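You operate a simulated robot arm through the tools that you are given. There is no shell and no other tool.

Carry out the task below with a simulated robot arm. There is one attempt and no reset: what you move stays moved.

## Task
Take the pegs off the three washcloths and pack the cloths in the teal box.
Fine: pegs on the peg stand, orange on No. 1, green on No. 2, pink on No. 3; each peg off before its cloth moves.

The check looks at the end state, three seconds after you hand in, the way a careful person would. Anything else that was tipped, shoved, dropped, spilled or broken makes it a failure. Flat cloth is picked up by pressing the open fingertips on it (5 to 10 N) and closing them slowly along it; thin cloth reads only 2 to 8 mm in the jaws.

## Robot
A 7-joint arm with a two-finger gripper, fixed in place. Base frame: the origin is at the foot of the arm, x ahead of it, y to its left, z up; the work surface is at about z = 0. Units: m, rad, N and s.
With the tool pointing down near the work surface it reaches from about 0.26 to 0.6 m from the base axis. Its first joint turns from -2.496 to 2.496 rad. Payload 1.08 kg.
The TCP is the grasp point between the finger pads, 0.016 m short of the fingertips. In the tool frame z runs along the fingers and y along their closing line. The gripper opens to 0.088 m; its body begins 0.058 m behind the TCP.
Orientation is that of the tool frame in the base frame, as a unit quaternion [x, y, z, w]. With the fingers straight down and closing along the base's y, the tool's x points along the base's -x, its y along +y and its z along -z.

## Interface
- The arm moves only by the tool nudge_tool. Its argument "deltas" is a list that holds one entry, the list of rows, each a list of 7 numbers: the shift along the base's x, y, z in units of 150 mm (1.0 is 150 mm), then the turn, a rotation vector about the base's x, y, z in units of 120 degrees (1.0 is 120 degrees), then the finger opening in m, from 0 to 0.088. In form: [[[dx, dy, dz, wx, wy, wz, grip], ...]]. A call has 1 to 20 rows; each row is the pose to reach, as a shift and turn from the pose commanded when the call began. A call with a number of a shift or a turn outside -1 to 1 is refused whole. A row lasts 0.2 s, in which the tool goes at most 0.05 m and 0.15 rad; a call with a longer step from one row to the next is refused whole, and so is a gripper value outside its range. A pose out of reach is approached as far as the arm can. The call stops where the force on the tool passes 40 N (or 10 N more than at its start, if that is more) or the arm is blocked; 0.2 s more then pass. Each finger travels about 0.1867 m/s and halts on what it meets, pressing with about 20 N; the grip force reading is that of the motor and also rises with nothing between the fingers. The clock runs only during rows and for 0.2 s after the last one: add rows that repeat a pose to give the fingers time. It gives the time, the measured TCP pose, the force on the tool (base axes), the opening and the grip force at its end, in the units of the frame above (readings bear some noise), with the torque about the TCP (base axes, N m) and any sound that the robot's microphone picked up.
- Cameras (640 x 400 px; columns grow to the right, rows downward): "scene" is fixed at [0.2195, 0.6504, 0.6473]; the picture's right is [-0.84, -0.54, 0.00], its down [-0.34, 0.53, -0.78] and it looks along [0.42, -0.66, -0.63] (base axes); focal length 374 px, centre (320, 200). "wrist" rides on the gripper at [0.082, -0.008, -0.092] in the tool frame; the picture's right is [0.10, 0.99, 0.00], its down [-0.70, 0.07, -0.71] and it looks along [-0.71, 0.07, 0.70] (tool axes); focal length 256 px, centre (320, 200). There is no depth. A picture from a camera that has moved, and an enlarged one, comes with that camera's place and axes in the base frame and with its lens.
- capture(camera): a new picture of that camera. The clock stands still meanwhile.
- close_up(camera, box): a new picture of the part [left, top, right, bottom] of that camera's present view, enlarged. The clock stands still meanwhile.
- job_done(): hands the job in; it is judged then, once.

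Nothing tells you positions but the pictures and the camera data. Unless the task says otherwise, let go and move clear before handing in.

The tools are called after "Call:" by a JSON object that holds its "fn" and its "kwargs". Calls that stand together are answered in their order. nudge_tool: Moves the arm, as the interface text tells. Its arguments: {"type":"object","properties":{"deltas":{"type":"array"}},"required":["deltas"]} The other tools are called the same way: capture (camera) takes a picture; close_up (camera, box) takes an enlarged picture of a part of a camera's view; job_done () hands the job in.

At the start:

```text
clock: 0.0
eef_pos: [0.4647, 0.1308, 0.3259]
tool_rot: [0.0, 1.0, 0.0, 0.0]
force: [-0.4, 0.4, 0.6]
moment: [0.02, 0.01, 0.02]
opening: 0.0878
gripper_force: 0.1
```

scene: 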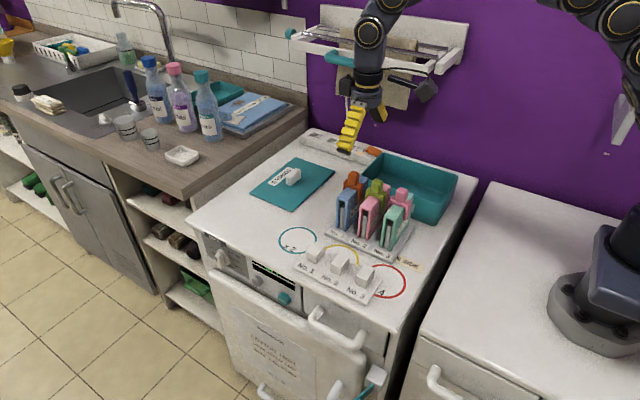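
wrist: 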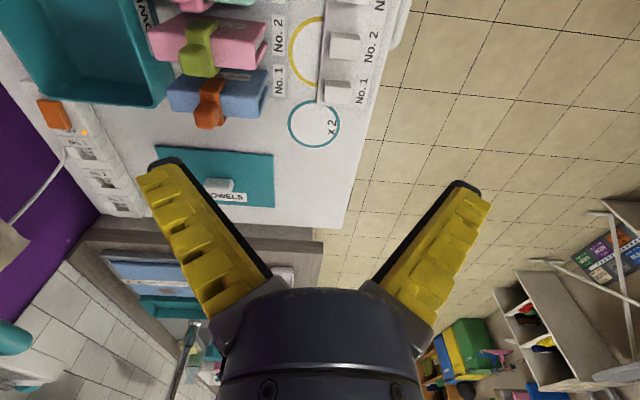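

I see a worktop with a teal box, three standing cloths (blue, pink, mint) with pegs (orange, green, pink) and a peg stand with three numbered posts. I'll look closer before moving.

Call:
{"fn": "close_up", "kwargs": {"camera": "scene", "box": [300, 140, 480, 252]}}

Call:
{"fn": "close_up", "kwargs": {"camera": "scene", "box": [260, 210, 420, 310]}}

Call:
{"fn": "close_up", "kwargs": {"camera": "wrist", "box": [0, 0, 400, 250]}}

Call:
{"fn": "close_up", "kwargs": {"camera": "scene", "box": [180, 120, 480, 308]}}

```text
3.56 times, centred on (390, 196) of scene
camera zoom: at [0.2195, 0.6504, 0.6473], right [-0.84, -0.54, 0.0], down [-0.34, 0.53, -0.78], along [0.42, -0.66, -0.63], focal length 1330 px, centre (71, 214)
```

zoom: 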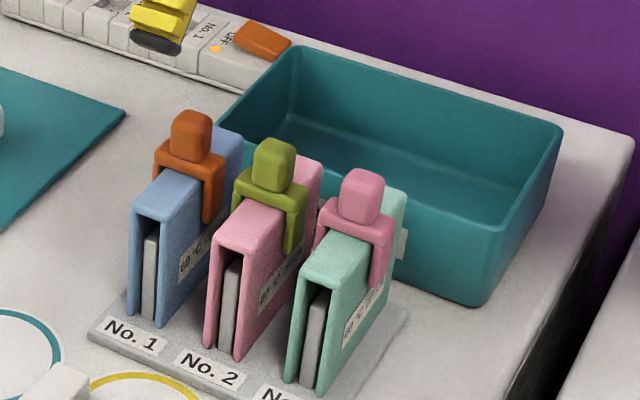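

```text
4.00 times, centred on (340, 260) of scene
camera zoom: at [0.2195, 0.6504, 0.6473], right [-0.84, -0.54, 0.0], down [-0.34, 0.53, -0.78], along [0.42, -0.66, -0.63], focal length 1496 px, centre (240, -40)
```

zoom: 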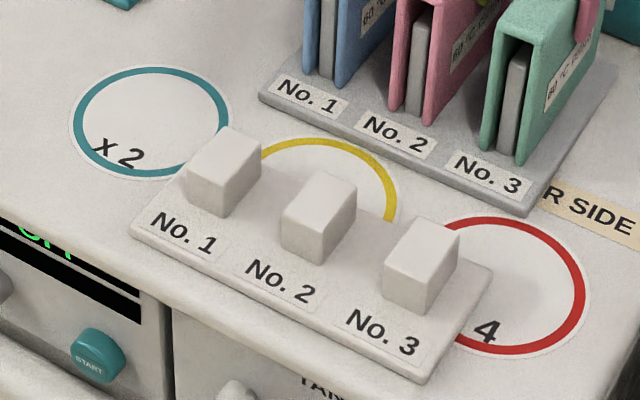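

```text
1.60 times, centred on (200, 125) of wrist
camera zoom: at [0.383, 0.1218, 0.418], right [-0.1, 0.99, 0.0], down [0.7, 0.07, 0.71], along [0.71, 0.07, -0.7], focal length 410 px, centre (512, 320)
```

zoom: 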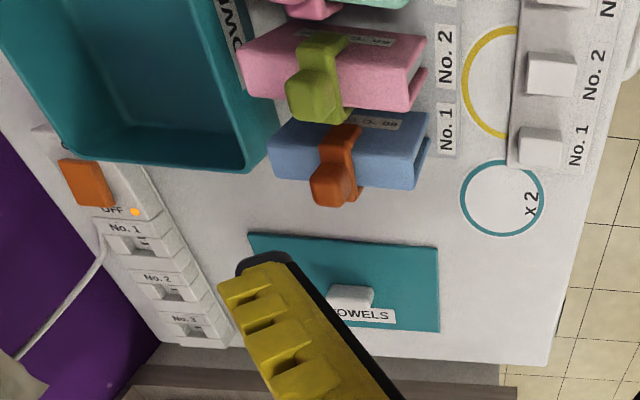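

```text
2.13 times, centred on (330, 214) of scene
camera zoom: at [0.2195, 0.6504, 0.6473], right [-0.84, -0.54, 0.0], down [-0.34, 0.53, -0.78], along [0.42, -0.66, -0.63], focal length 796 px, centre (299, 170)
```

zoom: 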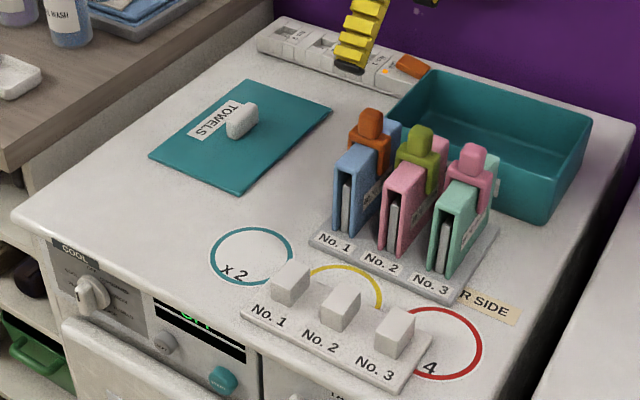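

The posts sit near x≈0.543/0.480/0.417, y≈0.163, and the cloths stand at the same x values around y≈0.01, with the box behind them. I'll move the wrist camera back and over them for a better measured look.

Call:
{"fn": "nudge_tool", "kwargs": {"deltas": [[[-0.2, -0.15, 0, 0, 0, 0, 0.088], [-0.4, -0.3, 0, 0, 0, 0, 0.088], [-0.6, -0.45, 0, 0, 0, 0, 0.088], [-0.8, -0.6, 0, 0, 0, 0, 0.088], [-0.8, -0.6, 0, 0, 0, 0, 0.088]]]}}

Call:
{"fn": "capture", "kwargs": {"camera": "wrist"}}

Call:
{"fn": "capture", "kwargs": {"camera": "scene"}}

```text
clock: 1.2
eef_pos: [0.3474, 0.0435, 0.3253]
tool_rot: [0.0, 1.0, 0.0, 0.0]
force: [0.3, 0.2, -0.5]
moment: [-0.02, -0.01, 0.02]
opening: 0.088
gripper_force: 0.0
```

```text
taken
camera wrist: at [0.2643, 0.0342, 0.4177], right [-0.1, 0.99, 0.0], down [0.7, 0.07, 0.71], along [0.71, 0.07, -0.7], focal length 256 px, centre (320, 200)
```

wrist: 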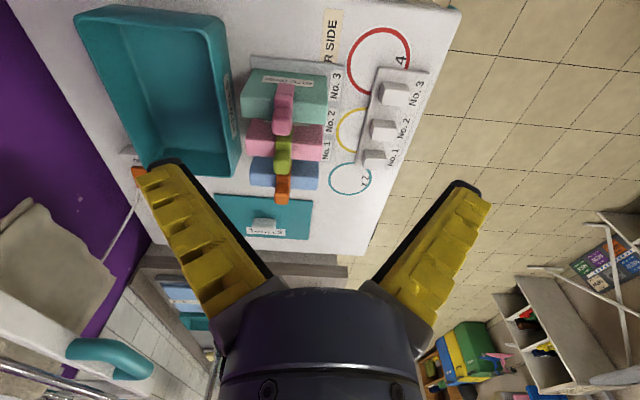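

```text
taken
```

scene: 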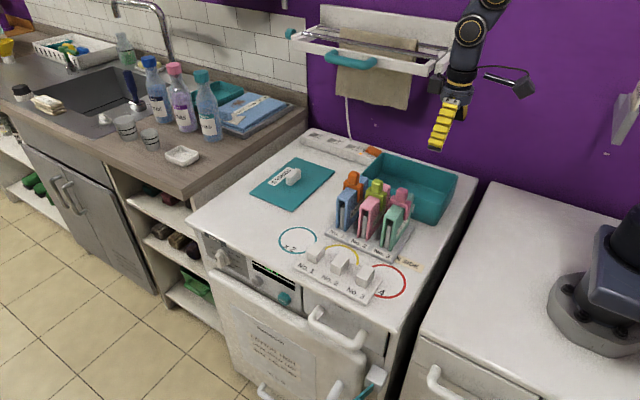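

Call:
{"fn": "close_up", "kwargs": {"camera": "wrist", "box": [220, 50, 380, 150]}}

Call:
{"fn": "close_up", "kwargs": {"camera": "wrist", "box": [230, 110, 390, 210]}}

Call:
{"fn": "close_up", "kwargs": {"camera": "wrist", "box": [320, 50, 460, 200]}}

Call:
{"fn": "close_up", "kwargs": {"camera": "wrist", "box": [60, 0, 300, 190]}}

Call:
{"fn": "close_up", "kwargs": {"camera": "scene", "box": [320, 160, 420, 250]}}

```text
4.00 times, centred on (300, 100) of wrist
camera zoom: at [0.2643, 0.0342, 0.4177], right [-0.1, 0.99, 0.0], down [0.7, 0.07, 0.71], along [0.71, 0.07, -0.7], focal length 1024 px, centre (400, 600)
```

zoom: 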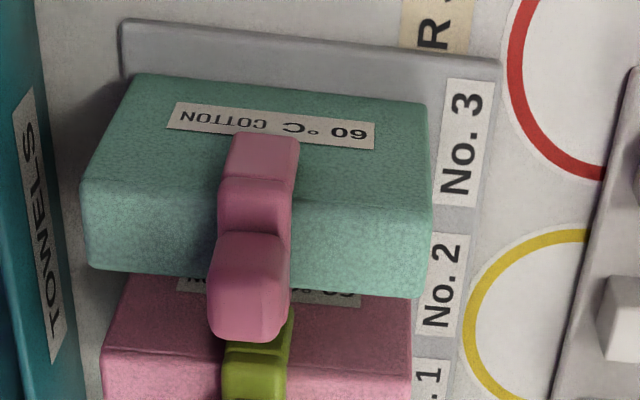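

```text
4.00 times, centred on (310, 160) of wrist
camera zoom: at [0.2643, 0.0342, 0.4177], right [-0.1, 0.99, 0.0], down [0.7, 0.07, 0.71], along [0.71, 0.07, -0.7], focal length 1024 px, centre (360, 360)
```

zoom: 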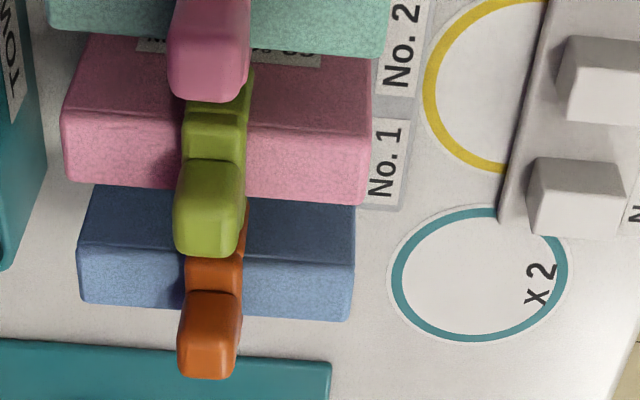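

```text
2.67 times, centred on (390, 125) of wrist
camera zoom: at [0.2643, 0.0342, 0.4177], right [-0.1, 0.99, 0.0], down [0.7, 0.07, 0.71], along [0.71, 0.07, -0.7], focal length 683 px, centre (133, 400)
```

zoom: 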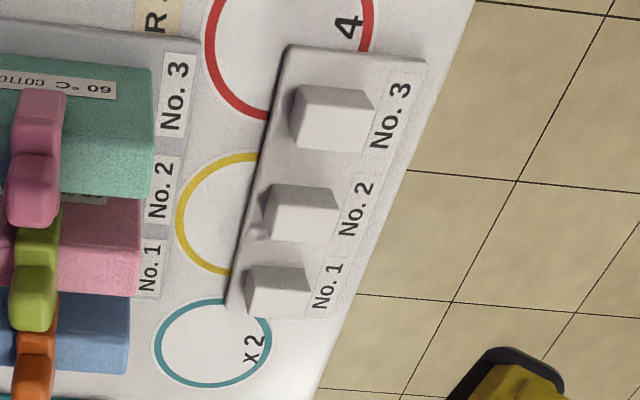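

```text
2.11 times, centred on (180, 95) of wrist
camera zoom: at [0.2643, 0.0342, 0.4177], right [-0.1, 0.99, 0.0], down [0.7, 0.07, 0.71], along [0.71, 0.07, -0.7], focal length 539 px, centre (615, 421)
```

zoom: 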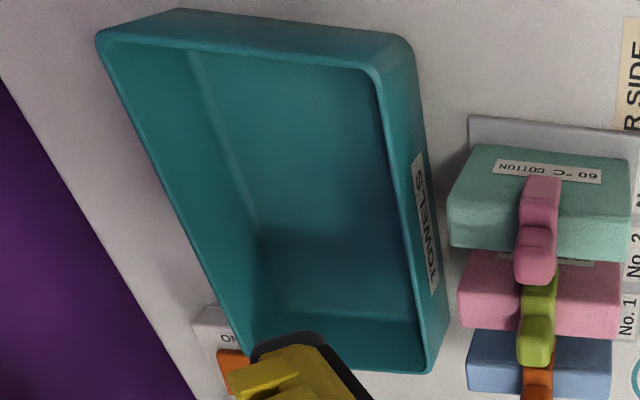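

```text
4.44 times, centred on (370, 205) of scene
camera zoom: at [0.2195, 0.6504, 0.6473], right [-0.84, -0.54, 0.0], down [-0.34, 0.53, -0.78], along [0.42, -0.66, -0.63], focal length 1662 px, centre (98, 178)
```

zoom: 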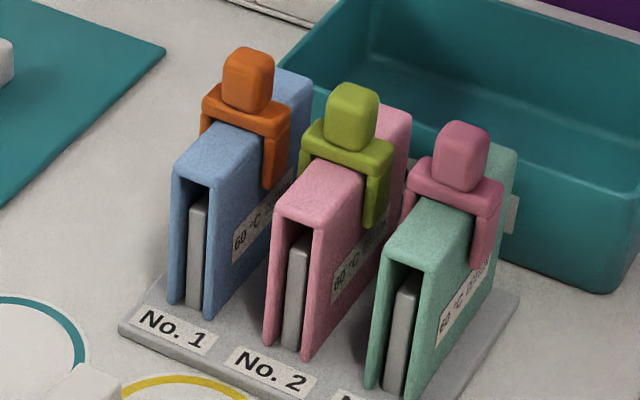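

The three pegs sit at about x=0.54/0.48/0.42, y≈0.005 with knob tops near z≈0.152. Before approaching I'll do a no-move call to see how well the measured pose settles.

Call:
{"fn": "nudge_tool", "kwargs": {"deltas": [[[0, 0, 0, 0, 0, 0, 0.088], [0, 0, 0, 0, 0, 0, 0.088]]]}}

Call:
{"fn": "close_up", "kwargs": {"camera": "wrist", "box": [350, 60, 430, 180]}}

```text
clock: 1.8
eef_pos: [0.3477, 0.0436, 0.3265]
tool_rot: [0.001, 1.0, 0.0, -0.001]
force: [0.9, -0.1, -0.2]
moment: [0.01, 0.0, -0.02]
opening: 0.0879
gripper_force: 0.0
```

```text
3.33 times, centred on (390, 120) of wrist
camera zoom: at [0.2645, 0.0345, 0.4179], right [-0.1, 0.99, 0.0], down [0.7, 0.07, 0.71], along [0.71, 0.07, -0.7], focal length 853 px, centre (87, 467)
```

zoom: 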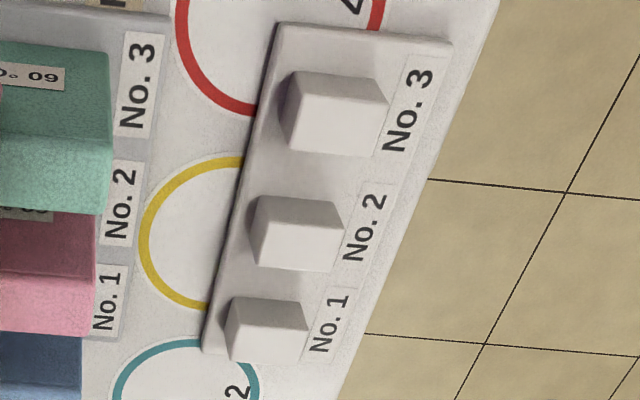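

Call:
{"fn": "close_up", "kwargs": {"camera": "wrist", "box": [356, 76, 420, 116]}}

Call:
{"fn": "close_up", "kwargs": {"camera": "wrist", "box": [350, 112, 414, 172]}}

Call:
{"fn": "close_up", "kwargs": {"camera": "scene", "box": [295, 230, 385, 305]}}

```text
10.00 times, centred on (388, 96) of wrist
camera zoom: at [0.2645, 0.0345, 0.4179], right [-0.1, 0.99, 0.0], down [0.7, 0.07, 0.71], along [0.71, 0.07, -0.7], focal length 2560 px, centre (-360, 1240)
```

zoom: 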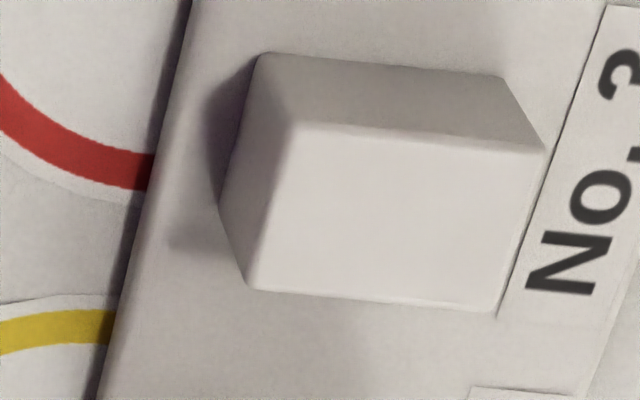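

```text
6.67 times, centred on (382, 142) of wrist
camera zoom: at [0.2645, 0.0345, 0.4179], right [-0.1, 0.99, 0.0], down [0.7, 0.07, 0.71], along [0.71, 0.07, -0.7], focal length 1707 px, centre (-93, 587)
```

zoom: 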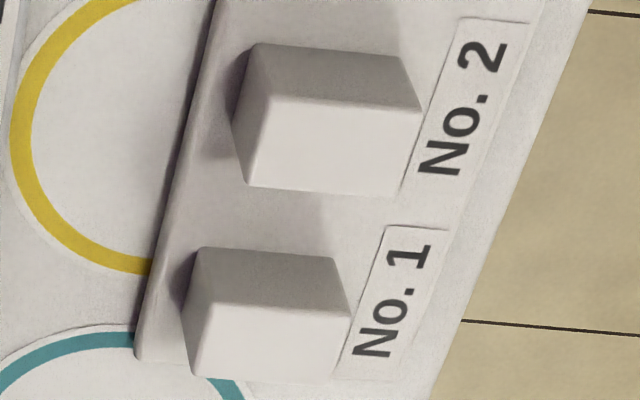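

```text
5.33 times, centred on (340, 268) of scene
camera zoom: at [0.2195, 0.6504, 0.6473], right [-0.84, -0.54, 0.0], down [-0.34, 0.53, -0.78], along [0.42, -0.66, -0.63], focal length 1994 px, centre (213, -160)
```

zoom: 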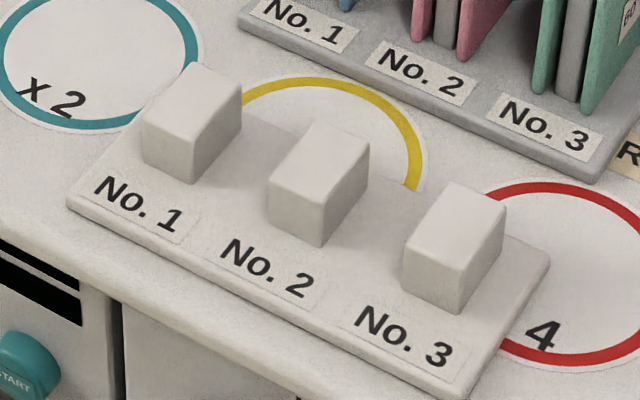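

Posts come out at x≈0.54/0.48/0.419, y≈0.164, top z≈0.039, and peg and post positions agree between the two cameras. I'll go above the orange peg first.

Call:
{"fn": "nudge_tool", "kwargs": {"deltas": [[[0.25, -0.06, -0.05, 0, 0, 0, 0.088], [0.5, -0.12, -0.1, 0, 0, 0, 0.088], [0.75, -0.19, -0.15, 0, 0, 0, 0.088], [1.0, -0.257, -0.2, 0, 0, 0, 0.088], [1.0, -0.257, -0.2, 0, 0, 0, 0.088], [1.0, -0.257, -0.2, 0, 0, 0, 0.088]]]}}

```text
clock: 3.2
eef_pos: [0.4964, 0.0021, 0.2975]
tool_rot: [0.001, 1.0, -0.001, 0.0]
force: [0.7, -0.2, -0.1]
moment: [0.04, -0.01, 0.02]
opening: 0.0881
gripper_force: 0.0
```

Call:
{"fn": "nudge_tool", "kwargs": {"deltas": [[[0.1, 0.006, -0.2, 0, 0, 0, 0.088], [0.2, 0.012, -0.4, 0, 0, 0, 0.088], [0.302, 0.019, -0.64, 0, 0, 0, 0.088], [0.302, 0.019, -0.64, 0, 0, 0, 0.088], [0.302, 0.019, -0.64, 0, 0, 0, 0.088]]]}}

Call:
{"fn": "capture", "kwargs": {"camera": "wrist"}}

Call:
{"fn": "capture", "kwargs": {"camera": "scene"}}

```text
clock: 4.4
eef_pos: [0.5417, 0.0059, 0.1983]
tool_rot: [0.0, 1.0, -0.001, 0.0]
force: [0.1, -0.8, -0.1]
moment: [0.0, -0.01, 0.04]
opening: 0.088
gripper_force: 0.0
```

```text
taken
camera wrist: at [0.4591, -0.0027, 0.2899], right [-0.1, 0.99, 0.0], down [0.7, 0.07, 0.71], along [0.71, 0.07, -0.71], focal length 256 px, centre (320, 200)
```

wrist: 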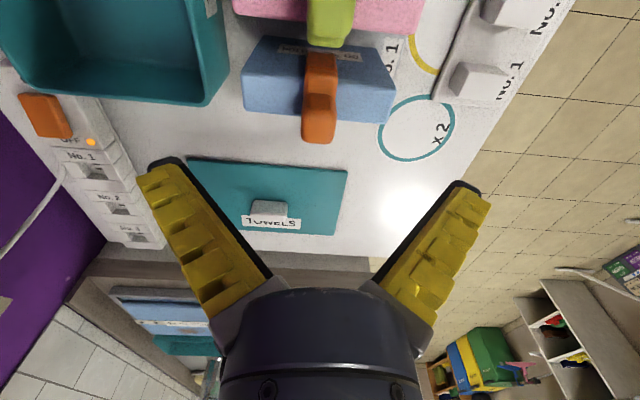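

```text
taken
```

scene: 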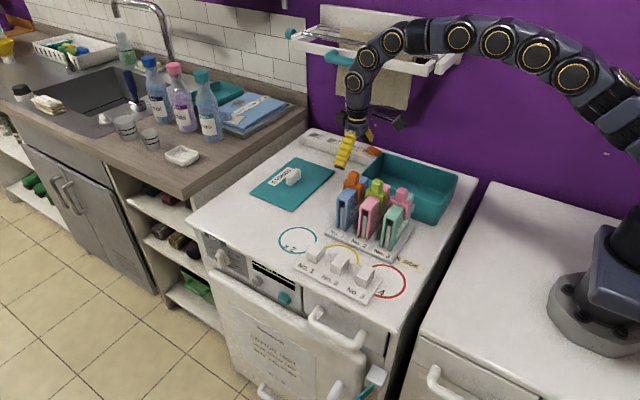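

Call:
{"fn": "close_up", "kwargs": {"camera": "wrist", "box": [240, 30, 400, 150]}}

Call:
{"fn": "close_up", "kwargs": {"camera": "scene", "box": [320, 130, 420, 200]}}

```text
3.33 times, centred on (320, 90) of wrist
camera zoom: at [0.4591, -0.0027, 0.2899], right [-0.1, 0.99, 0.0], down [0.7, 0.07, 0.71], along [0.71, 0.07, -0.71], focal length 853 px, centre (320, 567)
```

zoom: 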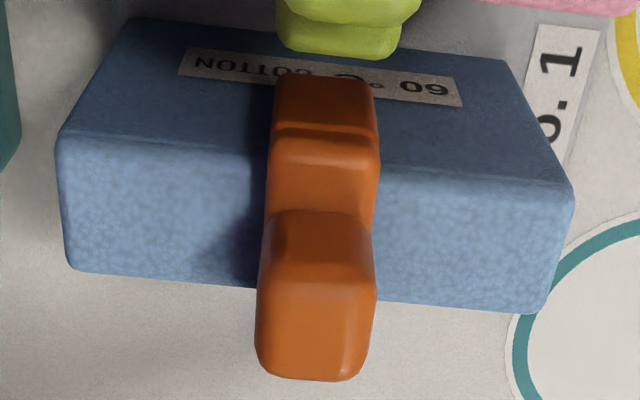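

```text
5.71 times, centred on (370, 165) of scene
camera zoom: at [0.2195, 0.6504, 0.6473], right [-0.84, -0.54, 0.0], down [-0.34, 0.53, -0.78], along [0.42, -0.66, -0.63], focal length 2137 px, centre (34, 400)
```

zoom: 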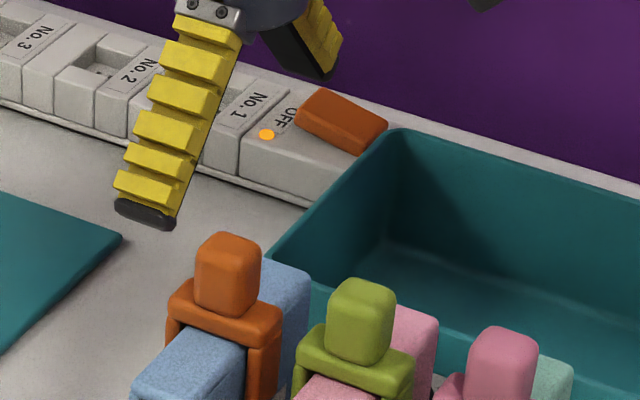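

The orange knob is centred at about (0.538, 0.0045) with the gripper almost directly above it. I'll descend so the pads bracket the knob and close slowly.

Call:
{"fn": "nudge_tool", "kwargs": {"deltas": [[[-0.02, -0.005, -0.15, 0, 0, 0, 0.088], [-0.02, -0.005, -0.3, 0, 0, 0, 0.088], [-0.02, -0.005, -0.4, 0, 0, 0, 0.088], [-0.02, -0.005, -0.4, 0, 0, 0, 0.088]]]}}

Call:
{"fn": "capture", "kwargs": {"camera": "wrist"}}

Call:
{"fn": "close_up", "kwargs": {"camera": "scene", "box": [320, 140, 420, 210]}}

```text
clock: 5.4
eef_pos: [0.5365, 0.0056, 0.1387]
tool_rot: [0.0, 1.0, 0.0, 0.0]
force: [1.2, 0.2, 0.5]
moment: [0.0, -0.01, -0.01]
opening: 0.0881
gripper_force: 0.1
```

```text
taken
camera wrist: at [0.4542, -0.0043, 0.2317], right [-0.1, 0.99, 0.0], down [0.7, 0.07, 0.71], along [0.71, 0.07, -0.71], focal length 256 px, centre (320, 200)
```

wrist: 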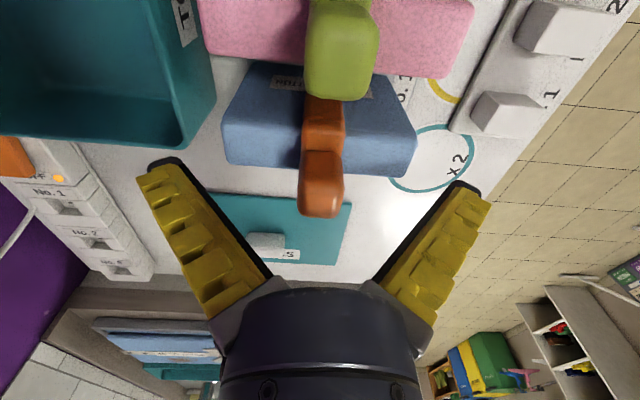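

```text
5.71 times, centred on (370, 175) of scene
camera zoom: at [0.2195, 0.6504, 0.6473], right [-0.84, -0.54, 0.0], down [-0.34, 0.53, -0.78], along [0.42, -0.66, -0.63], focal length 2137 px, centre (34, 343)
```

zoom: 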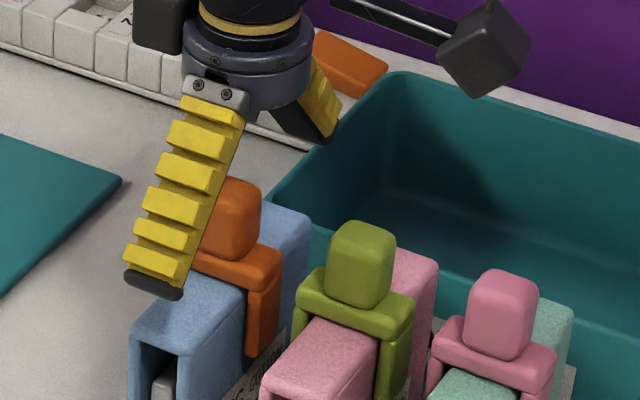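

The knob sits centred between the pads. Closing slowly now.

Call:
{"fn": "nudge_tool", "kwargs": {"deltas": [[[0, 0, 0, 0, 0, 0, 0.06], [0, 0, 0, 0, 0, 0, 0.04], [0, 0, 0, 0, 0, 0, 0.028], [0, 0, 0, 0, 0, 0, 0.018], [0, 0, 0, 0, 0, 0, 0.01], [0, 0, 0, 0, 0, 0, 0.005]]]}}

Call:
{"fn": "capture", "kwargs": {"camera": "wrist"}}

```text
clock: 6.8
eef_pos: [0.5374, 0.0053, 0.1406]
tool_rot: [0.0, 1.0, 0.0, 0.002]
force: [-1.6, -0.6, 14.5]
moment: [-0.01, 0.1, -0.01]
opening: 0.0125
gripper_force: 20.0
```

```text
taken
camera wrist: at [0.4546, -0.0042, 0.2327], right [-0.1, 0.99, 0.0], down [0.7, 0.07, 0.71], along [0.71, 0.07, -0.7], focal length 256 px, centre (320, 200)
```

wrist: 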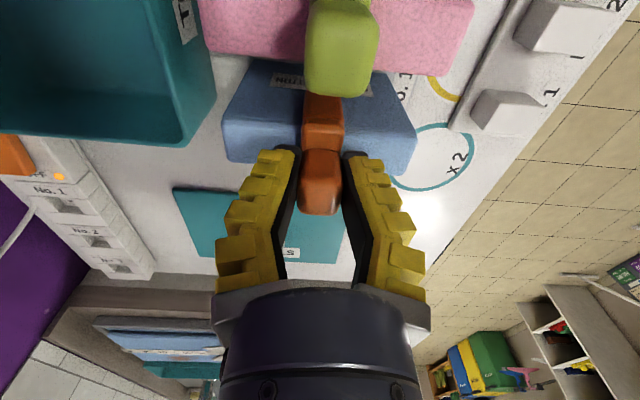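

Grip is 20 N with an upward reaction of about 14 N, so the tips may be resting on something; I'll lift slightly and check that only the peg comes up.

Call:
{"fn": "nudge_tool", "kwargs": {"deltas": [[[0, 0, 0.02, 0, 0, 0, 0.005], [0, 0, 0.04, 0, 0, 0, 0.005], [0, 0, 0.06, 0, 0, 0, 0.005]]]}}

Call:
{"fn": "close_up", "kwargs": {"camera": "scene", "box": [310, 140, 430, 260]}}

Call:
{"fn": "close_up", "kwargs": {"camera": "wrist", "box": [200, 40, 440, 240]}}

```text
clock: 7.6
eef_pos: [0.5371, 0.0037, 0.1481]
tool_rot: [0.0, 1.0, 0.0, 0.0]
force: [1.2, 1.1, 0.1]
moment: [0.01, 0.0, -0.01]
opening: 0.0092
gripper_force: 20.3
```

```text
3.33 times, centred on (370, 200) of scene
camera zoom: at [0.2195, 0.6504, 0.6473], right [-0.84, -0.54, 0.0], down [-0.34, 0.53, -0.78], along [0.42, -0.66, -0.63], focal length 1246 px, centre (153, 200)
```

zoom: 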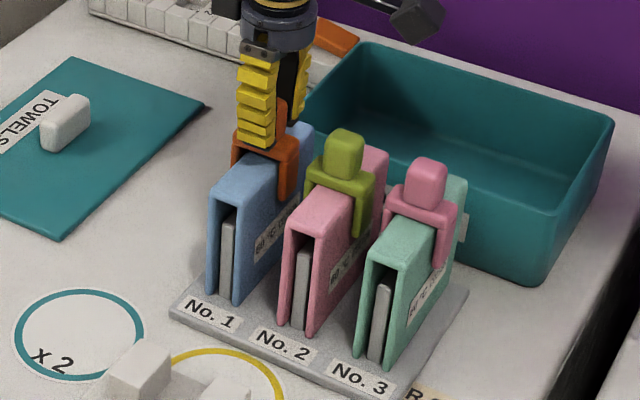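

```text
2.00 times, centred on (320, 140) of wrist
camera zoom: at [0.4544, -0.0053, 0.2402], right [-0.1, 0.99, 0.0], down [0.7, 0.07, 0.71], along [0.71, 0.07, -0.7], focal length 512 px, centre (320, 320)
```

zoom: 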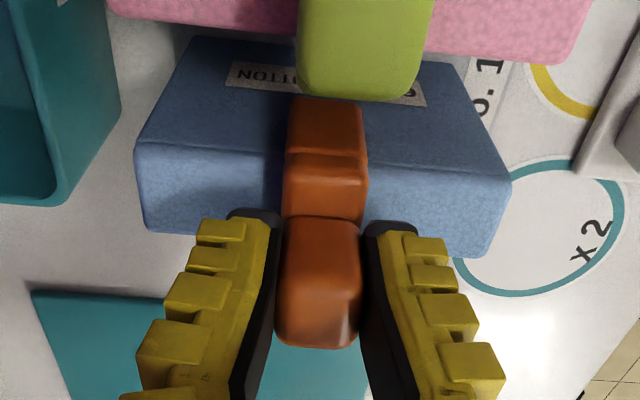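

The knob keeps its place in the wrist view while the cloth recedes, so the peg is lifting cleanly. Lifting further to clear the legs.

Call:
{"fn": "nudge_tool", "kwargs": {"deltas": [[[0, 0, 0.1, 0, 0, 0, 0.005], [0, 0, 0.2, 0, 0, 0, 0.005], [0, 0, 0.3, 0, 0, 0, 0.005], [0, 0, 0.45, 0, 0, 0, 0.005], [0, 0, 0.55, 0, 0, 0, 0.005]]]}}

Call:
{"fn": "close_up", "kwargs": {"camera": "scene", "box": [310, 110, 430, 230]}}

Call:
{"fn": "capture", "kwargs": {"camera": "wrist"}}

```text
clock: 8.8
eef_pos: [0.5378, 0.0037, 0.2313]
tool_rot: [0.0, 1.0, -0.001, 0.0]
force: [0.0, -0.4, -0.2]
moment: [-0.03, -0.02, -0.06]
opening: 0.0094
gripper_force: 20.4
```

```text
3.33 times, centred on (370, 170) of scene
camera zoom: at [0.2195, 0.6504, 0.6473], right [-0.84, -0.54, 0.0], down [-0.34, 0.53, -0.78], along [0.42, -0.66, -0.63], focal length 1246 px, centre (153, 300)
```

zoom: 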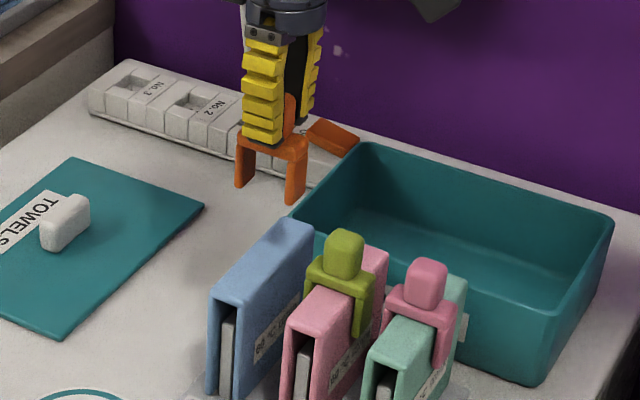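

```text
taken
camera wrist: at [0.4545, -0.0049, 0.3234], right [-0.1, 0.99, 0.0], down [0.7, 0.07, 0.71], along [0.7, 0.07, -0.71], focal length 256 px, centre (320, 200)
```

wrist: 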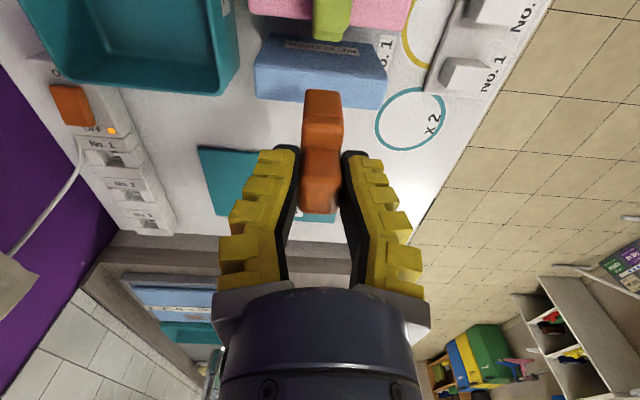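

The orange peg is held cleanly and the blue cloth stayed put. Moving over post No. 1.

Call:
{"fn": "nudge_tool", "kwargs": {"deltas": [[[0, 0.25, 0, 0, 0, 0, 0.005], [0, 0.5, 0, 0, 0, 0, 0.005], [0, 0.75, -0.1, 0, 0, 0, 0.005], [0, 0.95, -0.3, 0, 0, 0, 0.005], [0.01, 1.0, -0.45, 0, 0, 0, 0.005], [0.01, 1.0, -0.6, 0, 0, 0, 0.005], [0.01, 1.0, -0.6, 0, 0, 0, 0.005]]]}}

Call:
{"fn": "capture", "kwargs": {"camera": "wrist"}}

Call:
{"fn": "close_up", "kwargs": {"camera": "scene", "box": [260, 180, 400, 310]}}

```text
clock: 10.4
eef_pos: [0.541, 0.1547, 0.1413]
tool_rot: [0.001, 1.0, 0.0, 0.0]
force: [-0.1, 0.8, -0.3]
moment: [-0.01, -0.01, 0.0]
opening: 0.0094
gripper_force: 20.0
```

```text
taken
camera wrist: at [0.4587, 0.1462, 0.2332], right [-0.1, 0.99, 0.0], down [0.7, 0.07, 0.71], along [0.71, 0.07, -0.71], focal length 256 px, centre (320, 200)
```

wrist: 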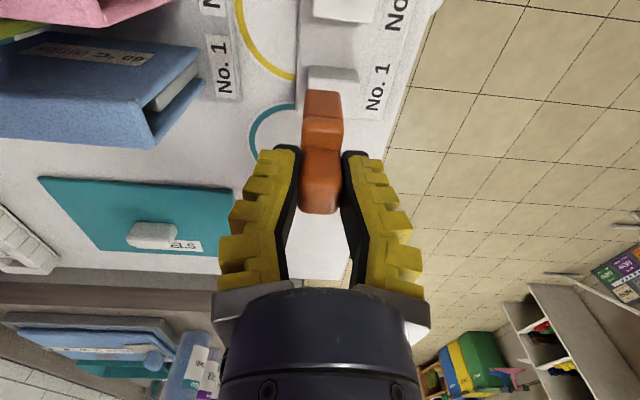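

```text
3.08 times, centred on (330, 245) of scene
camera zoom: at [0.2195, 0.6504, 0.6473], right [-0.84, -0.54, 0.0], down [-0.34, 0.53, -0.78], along [0.42, -0.66, -0.63], focal length 1151 px, centre (289, 62)
```

zoom: 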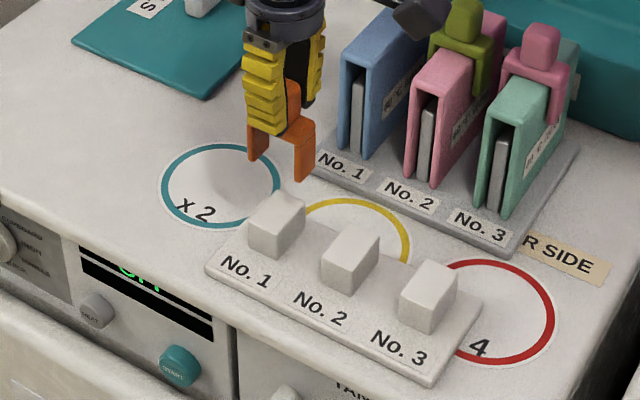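

Call:
{"fn": "close_up", "kwargs": {"camera": "wrist", "box": [260, 40, 420, 140]}}

Call:
{"fn": "close_up", "kwargs": {"camera": "scene", "box": [290, 190, 370, 250]}}

```text
4.00 times, centred on (340, 90) of wrist
camera zoom: at [0.4587, 0.1462, 0.2332], right [-0.1, 0.99, 0.0], down [0.7, 0.07, 0.71], along [0.71, 0.07, -0.71], focal length 1024 px, centre (240, 640)
```

zoom: 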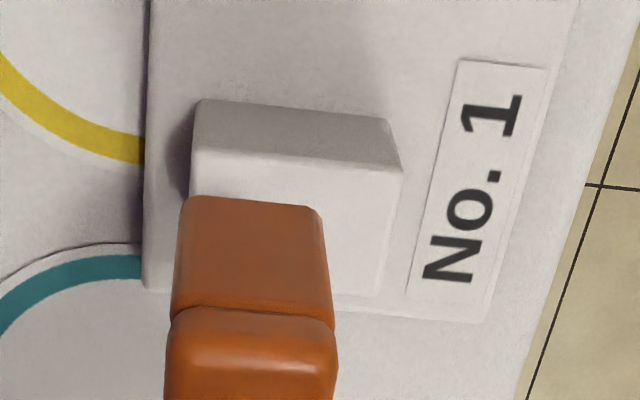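

```text
6.67 times, centred on (330, 220) of scene
camera zoom: at [0.2195, 0.6504, 0.6473], right [-0.84, -0.54, 0.0], down [-0.34, 0.53, -0.78], along [0.42, -0.66, -0.63], focal length 2493 px, centre (253, 67)
```

zoom: 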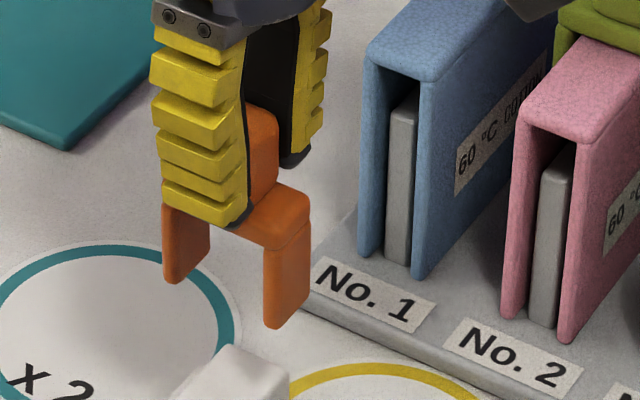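

Post 1's top spans x≈0.530–0.5545 (centre 0.542), y centre 0.164; the peg's legs look centred near x≈0.5415. I'll shift in y and hover just above the post to verify alignment.

Call:
{"fn": "nudge_tool", "kwargs": {"deltas": [[[0.003, 0.03, -0.05, 0, 0, 0, 0.005], [0.003, 0.065, -0.12, 0, 0, 0, 0.005], [0.003, 0.065, -0.17, 0, 0, 0, 0.005], [0.003, 0.065, -0.17, 0, 0, 0, 0.005]]]}}

Call:
{"fn": "close_up", "kwargs": {"camera": "wrist", "box": [240, 70, 400, 170]}}

Call:
{"fn": "close_up", "kwargs": {"camera": "scene", "box": [280, 200, 360, 270]}}

```text
clock: 11.4
eef_pos: [0.5418, 0.1656, 0.1157]
tool_rot: [0.0, 1.0, 0.0, 0.001]
force: [0.3, 0.3, 0.1]
moment: [-0.01, -0.02, -0.01]
opening: 0.0093
gripper_force: 19.9
```

```text
4.00 times, centred on (320, 120) of wrist
camera zoom: at [0.4592, 0.1556, 0.2079], right [-0.1, 0.99, 0.0], down [0.7, 0.07, 0.71], along [0.71, 0.07, -0.7], focal length 1024 px, centre (320, 520)
```

zoom: 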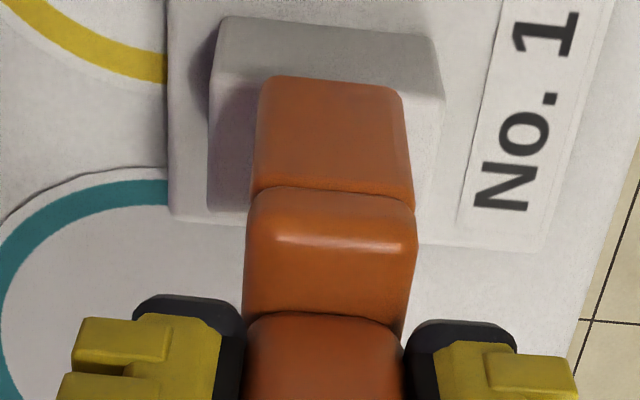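

```text
5.71 times, centred on (320, 235) of scene
camera zoom: at [0.2195, 0.6504, 0.6473], right [-0.84, -0.54, 0.0], down [-0.34, 0.53, -0.78], along [0.42, -0.66, -0.63], focal length 2137 px, centre (320, 0)
```

zoom: 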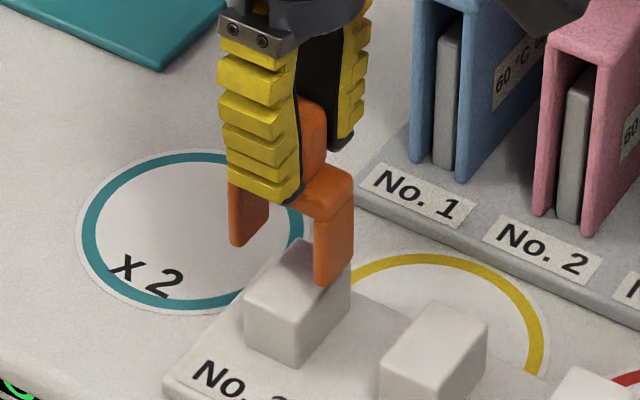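

Call:
{"fn": "close_up", "kwargs": {"camera": "scene", "box": [300, 220, 340, 270]}}

Call:
{"fn": "close_up", "kwargs": {"camera": "scene", "box": [305, 215, 345, 240]}}

```text
8.00 times, centred on (320, 245) of scene
camera zoom: at [0.2195, 0.6504, 0.6473], right [-0.84, -0.54, 0.0], down [-0.34, 0.53, -0.78], along [0.42, -0.66, -0.63], focal length 2992 px, centre (320, -160)
```

zoom: 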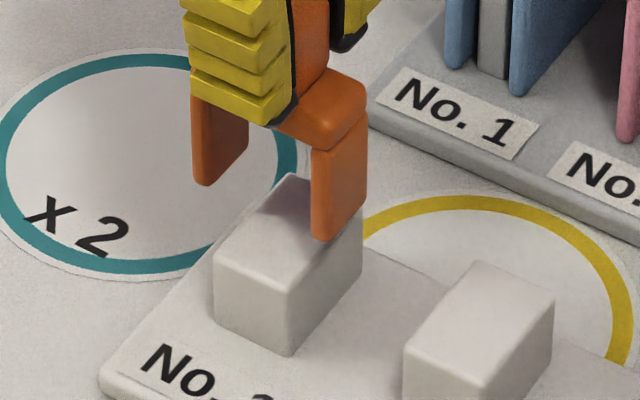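

```text
16.00 times, centred on (325, 228) of scene
camera zoom: at [0.2195, 0.6504, 0.6473], right [-0.84, -0.54, 0.0], down [-0.34, 0.53, -0.78], along [0.42, -0.66, -0.63], focal length 5983 px, centre (240, -240)
```

zoom: 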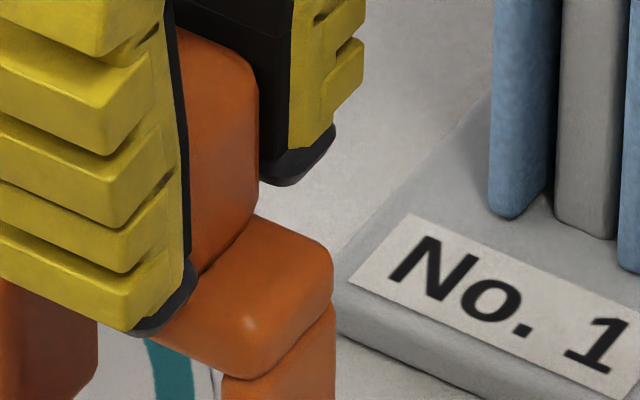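

The scene view suggests the peg is about 2.5–3 mm too far +x relative to the post. I'll correct that and lower partway with the legs straddling the post.

Call:
{"fn": "nudge_tool", "kwargs": {"deltas": [[[-0.018, 0, 0, 0, 0, 0, 0.005], [-0.018, 0, -0.05, 0, 0, 0, 0.005], [-0.018, 0, -0.1, 0, 0, 0, 0.005], [-0.018, 0, -0.15, 0, 0, 0, 0.005], [-0.018, 0, -0.2, 0, 0, 0, 0.005]]]}}

Call:
{"fn": "close_up", "kwargs": {"camera": "wrist", "box": [240, 70, 400, 170]}}

Call:
{"fn": "close_up", "kwargs": {"camera": "scene", "box": [280, 220, 360, 270]}}

```text
clock: 12.6
eef_pos: [0.5385, 0.1632, 0.0865]
tool_rot: [0.0, 1.0, -0.001, 0.001]
force: [-0.3, 0.0, 0.0]
moment: [0.01, -0.02, -0.03]
opening: 0.0092
gripper_force: 19.7
```

```text
4.00 times, centred on (320, 120) of wrist
camera zoom: at [0.4561, 0.1546, 0.178], right [-0.1, 0.99, 0.0], down [0.7, 0.07, 0.71], along [0.71, 0.07, -0.7], focal length 1024 px, centre (320, 520)
```

zoom: 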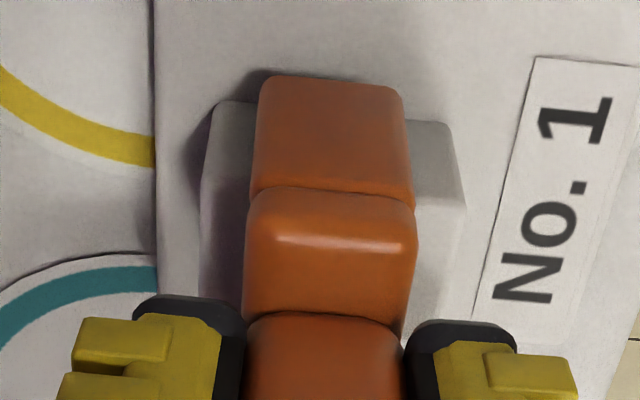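

```text
8.00 times, centred on (320, 245) of scene
camera zoom: at [0.2195, 0.6504, 0.6473], right [-0.84, -0.54, 0.0], down [-0.34, 0.53, -0.78], along [0.42, -0.66, -0.63], focal length 2992 px, centre (320, -160)
```

zoom: 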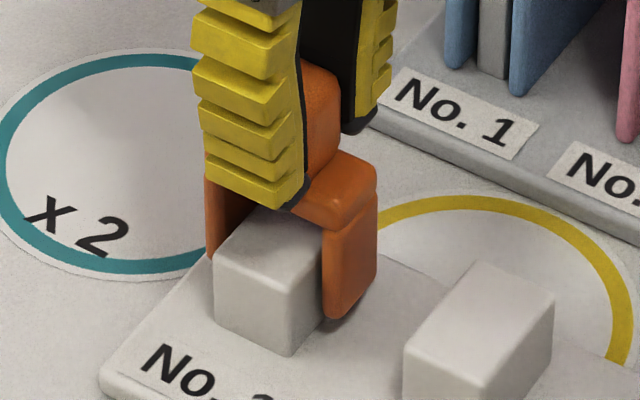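

The legs now straddle the post with no contact force. Lowering the rest in small steps until it seats.

Call:
{"fn": "nudge_tool", "kwargs": {"deltas": [[[0, 0, -0.02, 0, 0, 0, 0.005], [0, 0, -0.04, 0, 0, 0, 0.005], [0, 0, -0.055, 0, 0, 0, 0.005], [0, 0, -0.07, 0, 0, 0, 0.005], [0, 0, -0.08, 0, 0, 0, 0.005]]]}}

Call:
{"fn": "close_up", "kwargs": {"camera": "scene", "box": [280, 220, 360, 270]}}

```text
clock: 13.8
eef_pos: [0.5382, 0.1653, 0.0747]
tool_rot: [0.0, 1.0, 0.0, 0.002]
force: [-2.9, -0.4, 14.6]
moment: [0.04, 0.18, -0.01]
opening: 0.0125
gripper_force: 20.0
```

```text
8.00 times, centred on (320, 245) of scene
camera zoom: at [0.2195, 0.6504, 0.6473], right [-0.84, -0.54, 0.0], down [-0.34, 0.53, -0.78], along [0.42, -0.66, -0.63], focal length 2992 px, centre (320, -160)
```

zoom: 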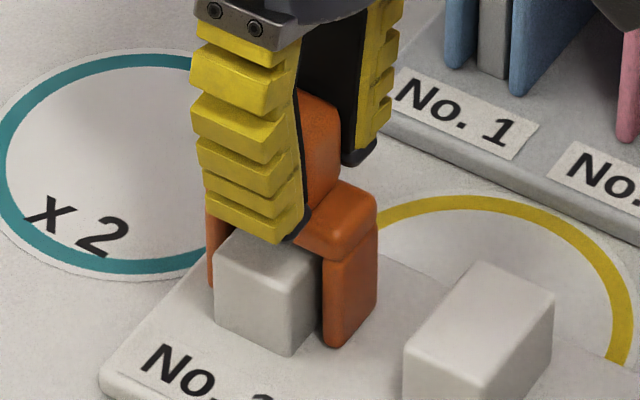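

Seated (about 15 N upward reaction, as when it sat on the cloth). Relieving the push a little, opening, and rising straight up.

Call:
{"fn": "nudge_tool", "kwargs": {"deltas": [[[0, 0, 0.012, 0, 0, 0, 0.005], [0, 0, 0.012, 0, 0, 0, 0.02], [0, 0, 0.012, 0, 0, 0, 0.035], [0, 0, 0.012, 0, 0, 0, 0.06], [0, 0, 0.012, 0, 0, 0, 0.07], [0, 0, 0.1, 0, 0, 0, 0.07], [0, 0, 0.3, 0, 0, 0, 0.08], [0, 0, 0.5, 0, 0, 0, 0.088], [0, 0, 0.7, 0, 0, 0, 0.088], [0, 0, 0.85, 0, 0, 0, 0.088], [0, 0, 0.85, 0, 0, 0, 0.088]]]}}

Call:
{"fn": "close_up", "kwargs": {"camera": "scene", "box": [260, 180, 420, 290]}}

Call:
{"fn": "capture", "kwargs": {"camera": "wrist"}}

```text
clock: 16.2
eef_pos: [0.5402, 0.1627, 0.2037]
tool_rot: [0.001, 1.0, 0.0, 0.0]
force: [0.6, -0.2, -0.4]
moment: [0.02, 0.0, -0.03]
opening: 0.0882
gripper_force: 0.0
```

```text
3.64 times, centred on (340, 235) of scene
camera zoom: at [0.2195, 0.6504, 0.6473], right [-0.84, -0.54, 0.0], down [-0.34, 0.53, -0.78], along [0.42, -0.66, -0.63], focal length 1360 px, centre (247, 73)
```

zoom: 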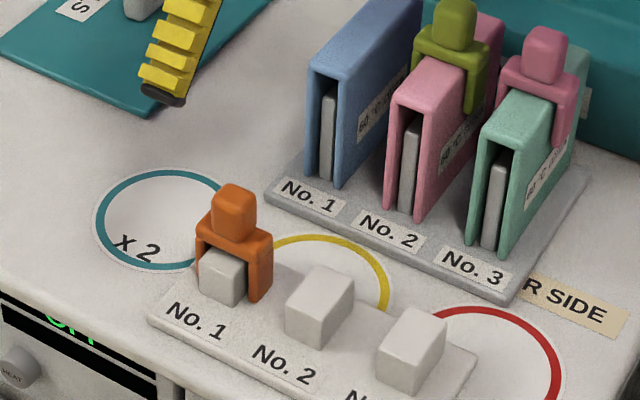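

```text
taken
camera wrist: at [0.4576, 0.1541, 0.2942], right [-0.1, 0.99, 0.0], down [0.7, 0.07, 0.71], along [0.71, 0.07, -0.71], focal length 256 px, centre (320, 200)
```

wrist: 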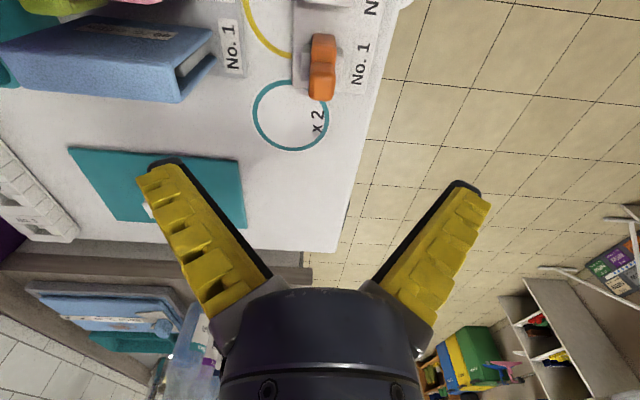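

Orange is on post 1. Next is the green peg: moving over it at a safe height.

Call:
{"fn": "nudge_tool", "kwargs": {"deltas": [[[-0.1, -0.25, 0, 0, 0, 0, 0.088], [-0.2, -0.5, 0, 0, 0, 0, 0.088], [-0.3, -0.75, 0, 0, 0, 0, 0.088], [-0.41, -1.0, 0, 0, 0, 0, 0.088], [-0.41, -1.0, 0, 0, 0, 0, 0.088]]]}}

Call:
{"fn": "nudge_tool", "kwargs": {"deltas": [[[0, -0.047, 0, 0, 0, 0, 0.088], [0, -0.047, 0, 0, 0, 0, 0.088], [0, -0.047, 0, 0, 0, 0, 0.088]]]}}

Call:
{"fn": "close_up", "kwargs": {"camera": "wrist", "box": [240, 40, 400, 140]}}

Call:
{"fn": "close_up", "kwargs": {"camera": "scene", "box": [320, 130, 440, 210]}}

```text
clock: 17.4
eef_pos: [0.4784, 0.0126, 0.2044]
tool_rot: [0.0, 1.0, 0.0, 0.001]
force: [-0.5, 0.2, 0.4]
moment: [0.0, -0.03, 0.02]
opening: 0.088
gripper_force: 0.1
```

```text
clock: 18.2
eef_pos: [0.4766, 0.0058, 0.2038]
tool_rot: [0.001, 1.0, 0.0, 0.0]
force: [-0.4, 0.8, -0.2]
moment: [-0.03, 0.01, 0.0]
opening: 0.0879
gripper_force: 0.1
```

```text
4.00 times, centred on (320, 90) of wrist
camera zoom: at [0.3941, -0.0027, 0.2953], right [-0.1, 0.99, 0.0], down [0.7, 0.07, 0.71], along [0.71, 0.07, -0.7], focal length 1024 px, centre (320, 640)
```

zoom: 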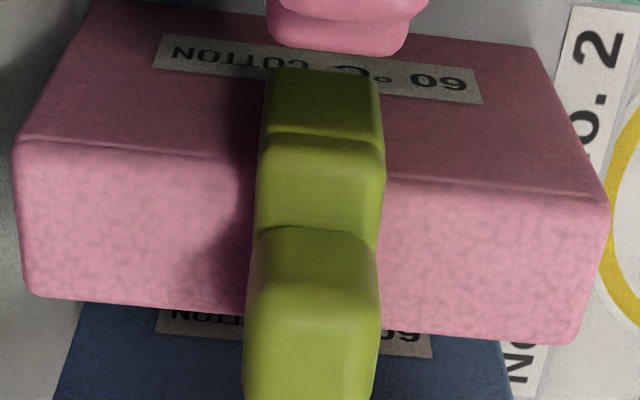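

```text
5.00 times, centred on (380, 170) of scene
camera zoom: at [0.2195, 0.6504, 0.6473], right [-0.84, -0.54, 0.0], down [-0.34, 0.53, -0.78], along [0.42, -0.66, -0.63], focal length 1870 px, centre (20, 350)
```

zoom: 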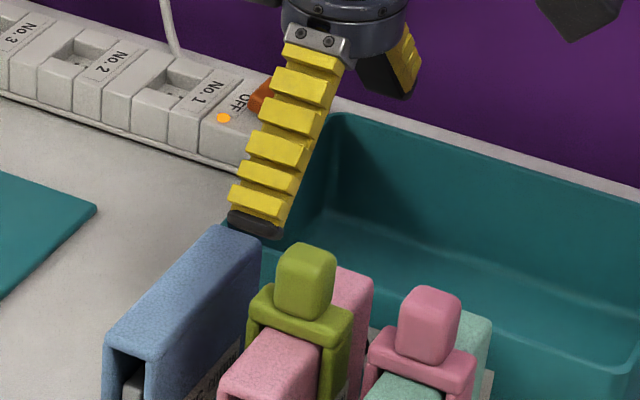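

Green knob is centred under the gripper (about (0.477, 0.005)). Descending a touch higher than last time and closing.

Call:
{"fn": "nudge_tool", "kwargs": {"deltas": [[[0.01, -0.005, -0.15, 0, 0, 0, 0.088], [0.01, -0.005, -0.3, 0, 0, 0, 0.088], [0.01, -0.005, -0.4, 0, 0, 0, 0.088], [0.01, -0.005, -0.4, 0, 0, 0, 0.088], [0.01, -0.005, -0.4, 0, 0, 0, 0.06], [0.01, -0.005, -0.4, 0, 0, 0, 0.04], [0.01, -0.005, -0.4, 0, 0, 0, 0.028], [0.01, -0.005, -0.4, 0, 0, 0, 0.018], [0.01, -0.005, -0.4, 0, 0, 0, 0.01], [0.01, -0.005, -0.4, 0, 0, 0, 0.005]]]}}

Call:
{"fn": "capture", "kwargs": {"camera": "wrist"}}

Call:
{"fn": "close_up", "kwargs": {"camera": "scene", "box": [320, 140, 440, 220]}}

```text
clock: 20.4
eef_pos: [0.4798, 0.0069, 0.1428]
tool_rot: [0.0, 1.0, 0.0, 0.002]
force: [-1.6, -0.2, 14.3]
moment: [-0.02, 0.08, -0.02]
opening: 0.013
gripper_force: 19.9
```

```text
taken
camera wrist: at [0.3958, -0.0019, 0.2349], right [-0.1, 0.99, 0.0], down [0.7, 0.07, 0.71], along [0.71, 0.07, -0.7], focal length 256 px, centre (320, 200)
```

wrist: 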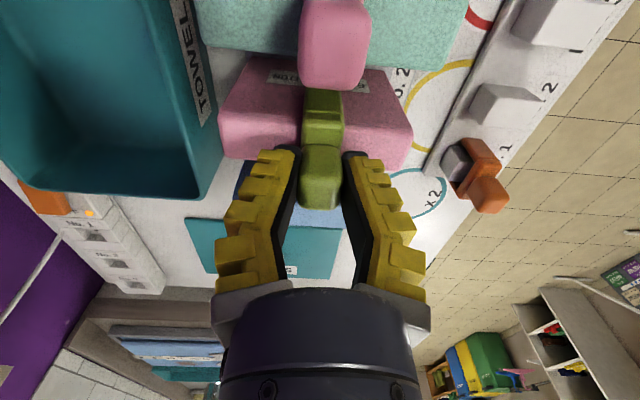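

```text
5.00 times, centred on (380, 180) of scene
camera zoom: at [0.2195, 0.6504, 0.6473], right [-0.84, -0.54, 0.0], down [-0.34, 0.53, -0.78], along [0.42, -0.66, -0.63], focal length 1870 px, centre (20, 300)
```

zoom: 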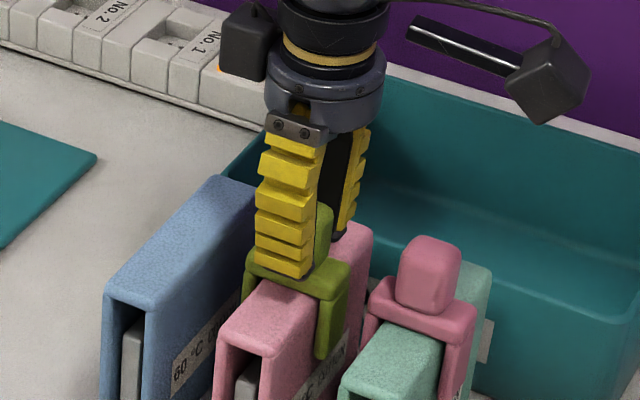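

Gripped with the same readings as before. Lifting straight up.

Call:
{"fn": "nudge_tool", "kwargs": {"deltas": [[[0, 0, 0.02, 0, 0, 0, 0.005], [0, 0, 0.05, 0, 0, 0, 0.005], [0, 0, 0.15, 0, 0, 0, 0.005], [0, 0, 0.3, 0, 0, 0, 0.005], [0, 0, 0.45, 0, 0, 0, 0.005], [0, 0, 0.6, 0, 0, 0, 0.005], [0, 0, 0.6, 0, 0, 0, 0.005]]]}}

Call:
{"fn": "close_up", "kwargs": {"camera": "scene", "box": [320, 110, 440, 230]}}

Call:
{"fn": "capture", "kwargs": {"camera": "wrist"}}

```text
clock: 22.0
eef_pos: [0.4781, 0.0075, 0.2316]
tool_rot: [0.0, 1.0, 0.001, 0.0]
force: [-0.6, -0.4, -0.1]
moment: [-0.01, 0.0, 0.02]
opening: 0.0094
gripper_force: 20.3
```

```text
3.33 times, centred on (380, 170) of scene
camera zoom: at [0.2195, 0.6504, 0.6473], right [-0.84, -0.54, 0.0], down [-0.34, 0.53, -0.78], along [0.42, -0.66, -0.63], focal length 1246 px, centre (120, 300)
```

zoom: 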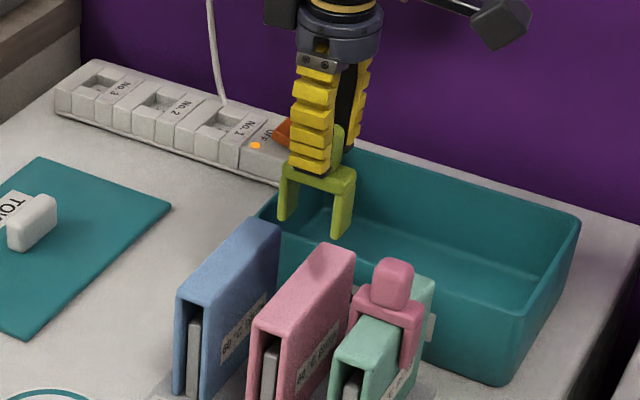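

```text
taken
camera wrist: at [0.3952, -0.0016, 0.3233], right [-0.1, 0.99, 0.0], down [0.7, 0.07, 0.71], along [0.71, 0.07, -0.71], focal length 256 px, centre (320, 200)
```

wrist: 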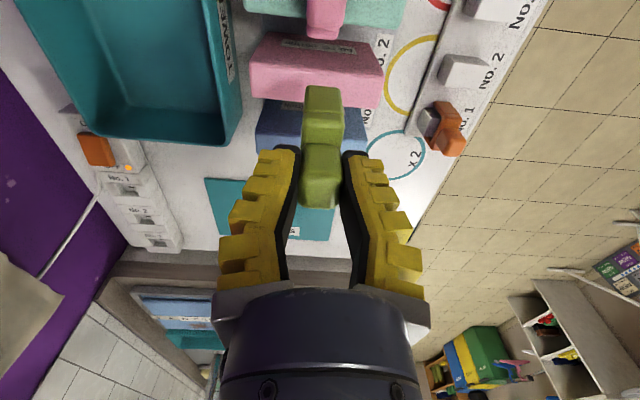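

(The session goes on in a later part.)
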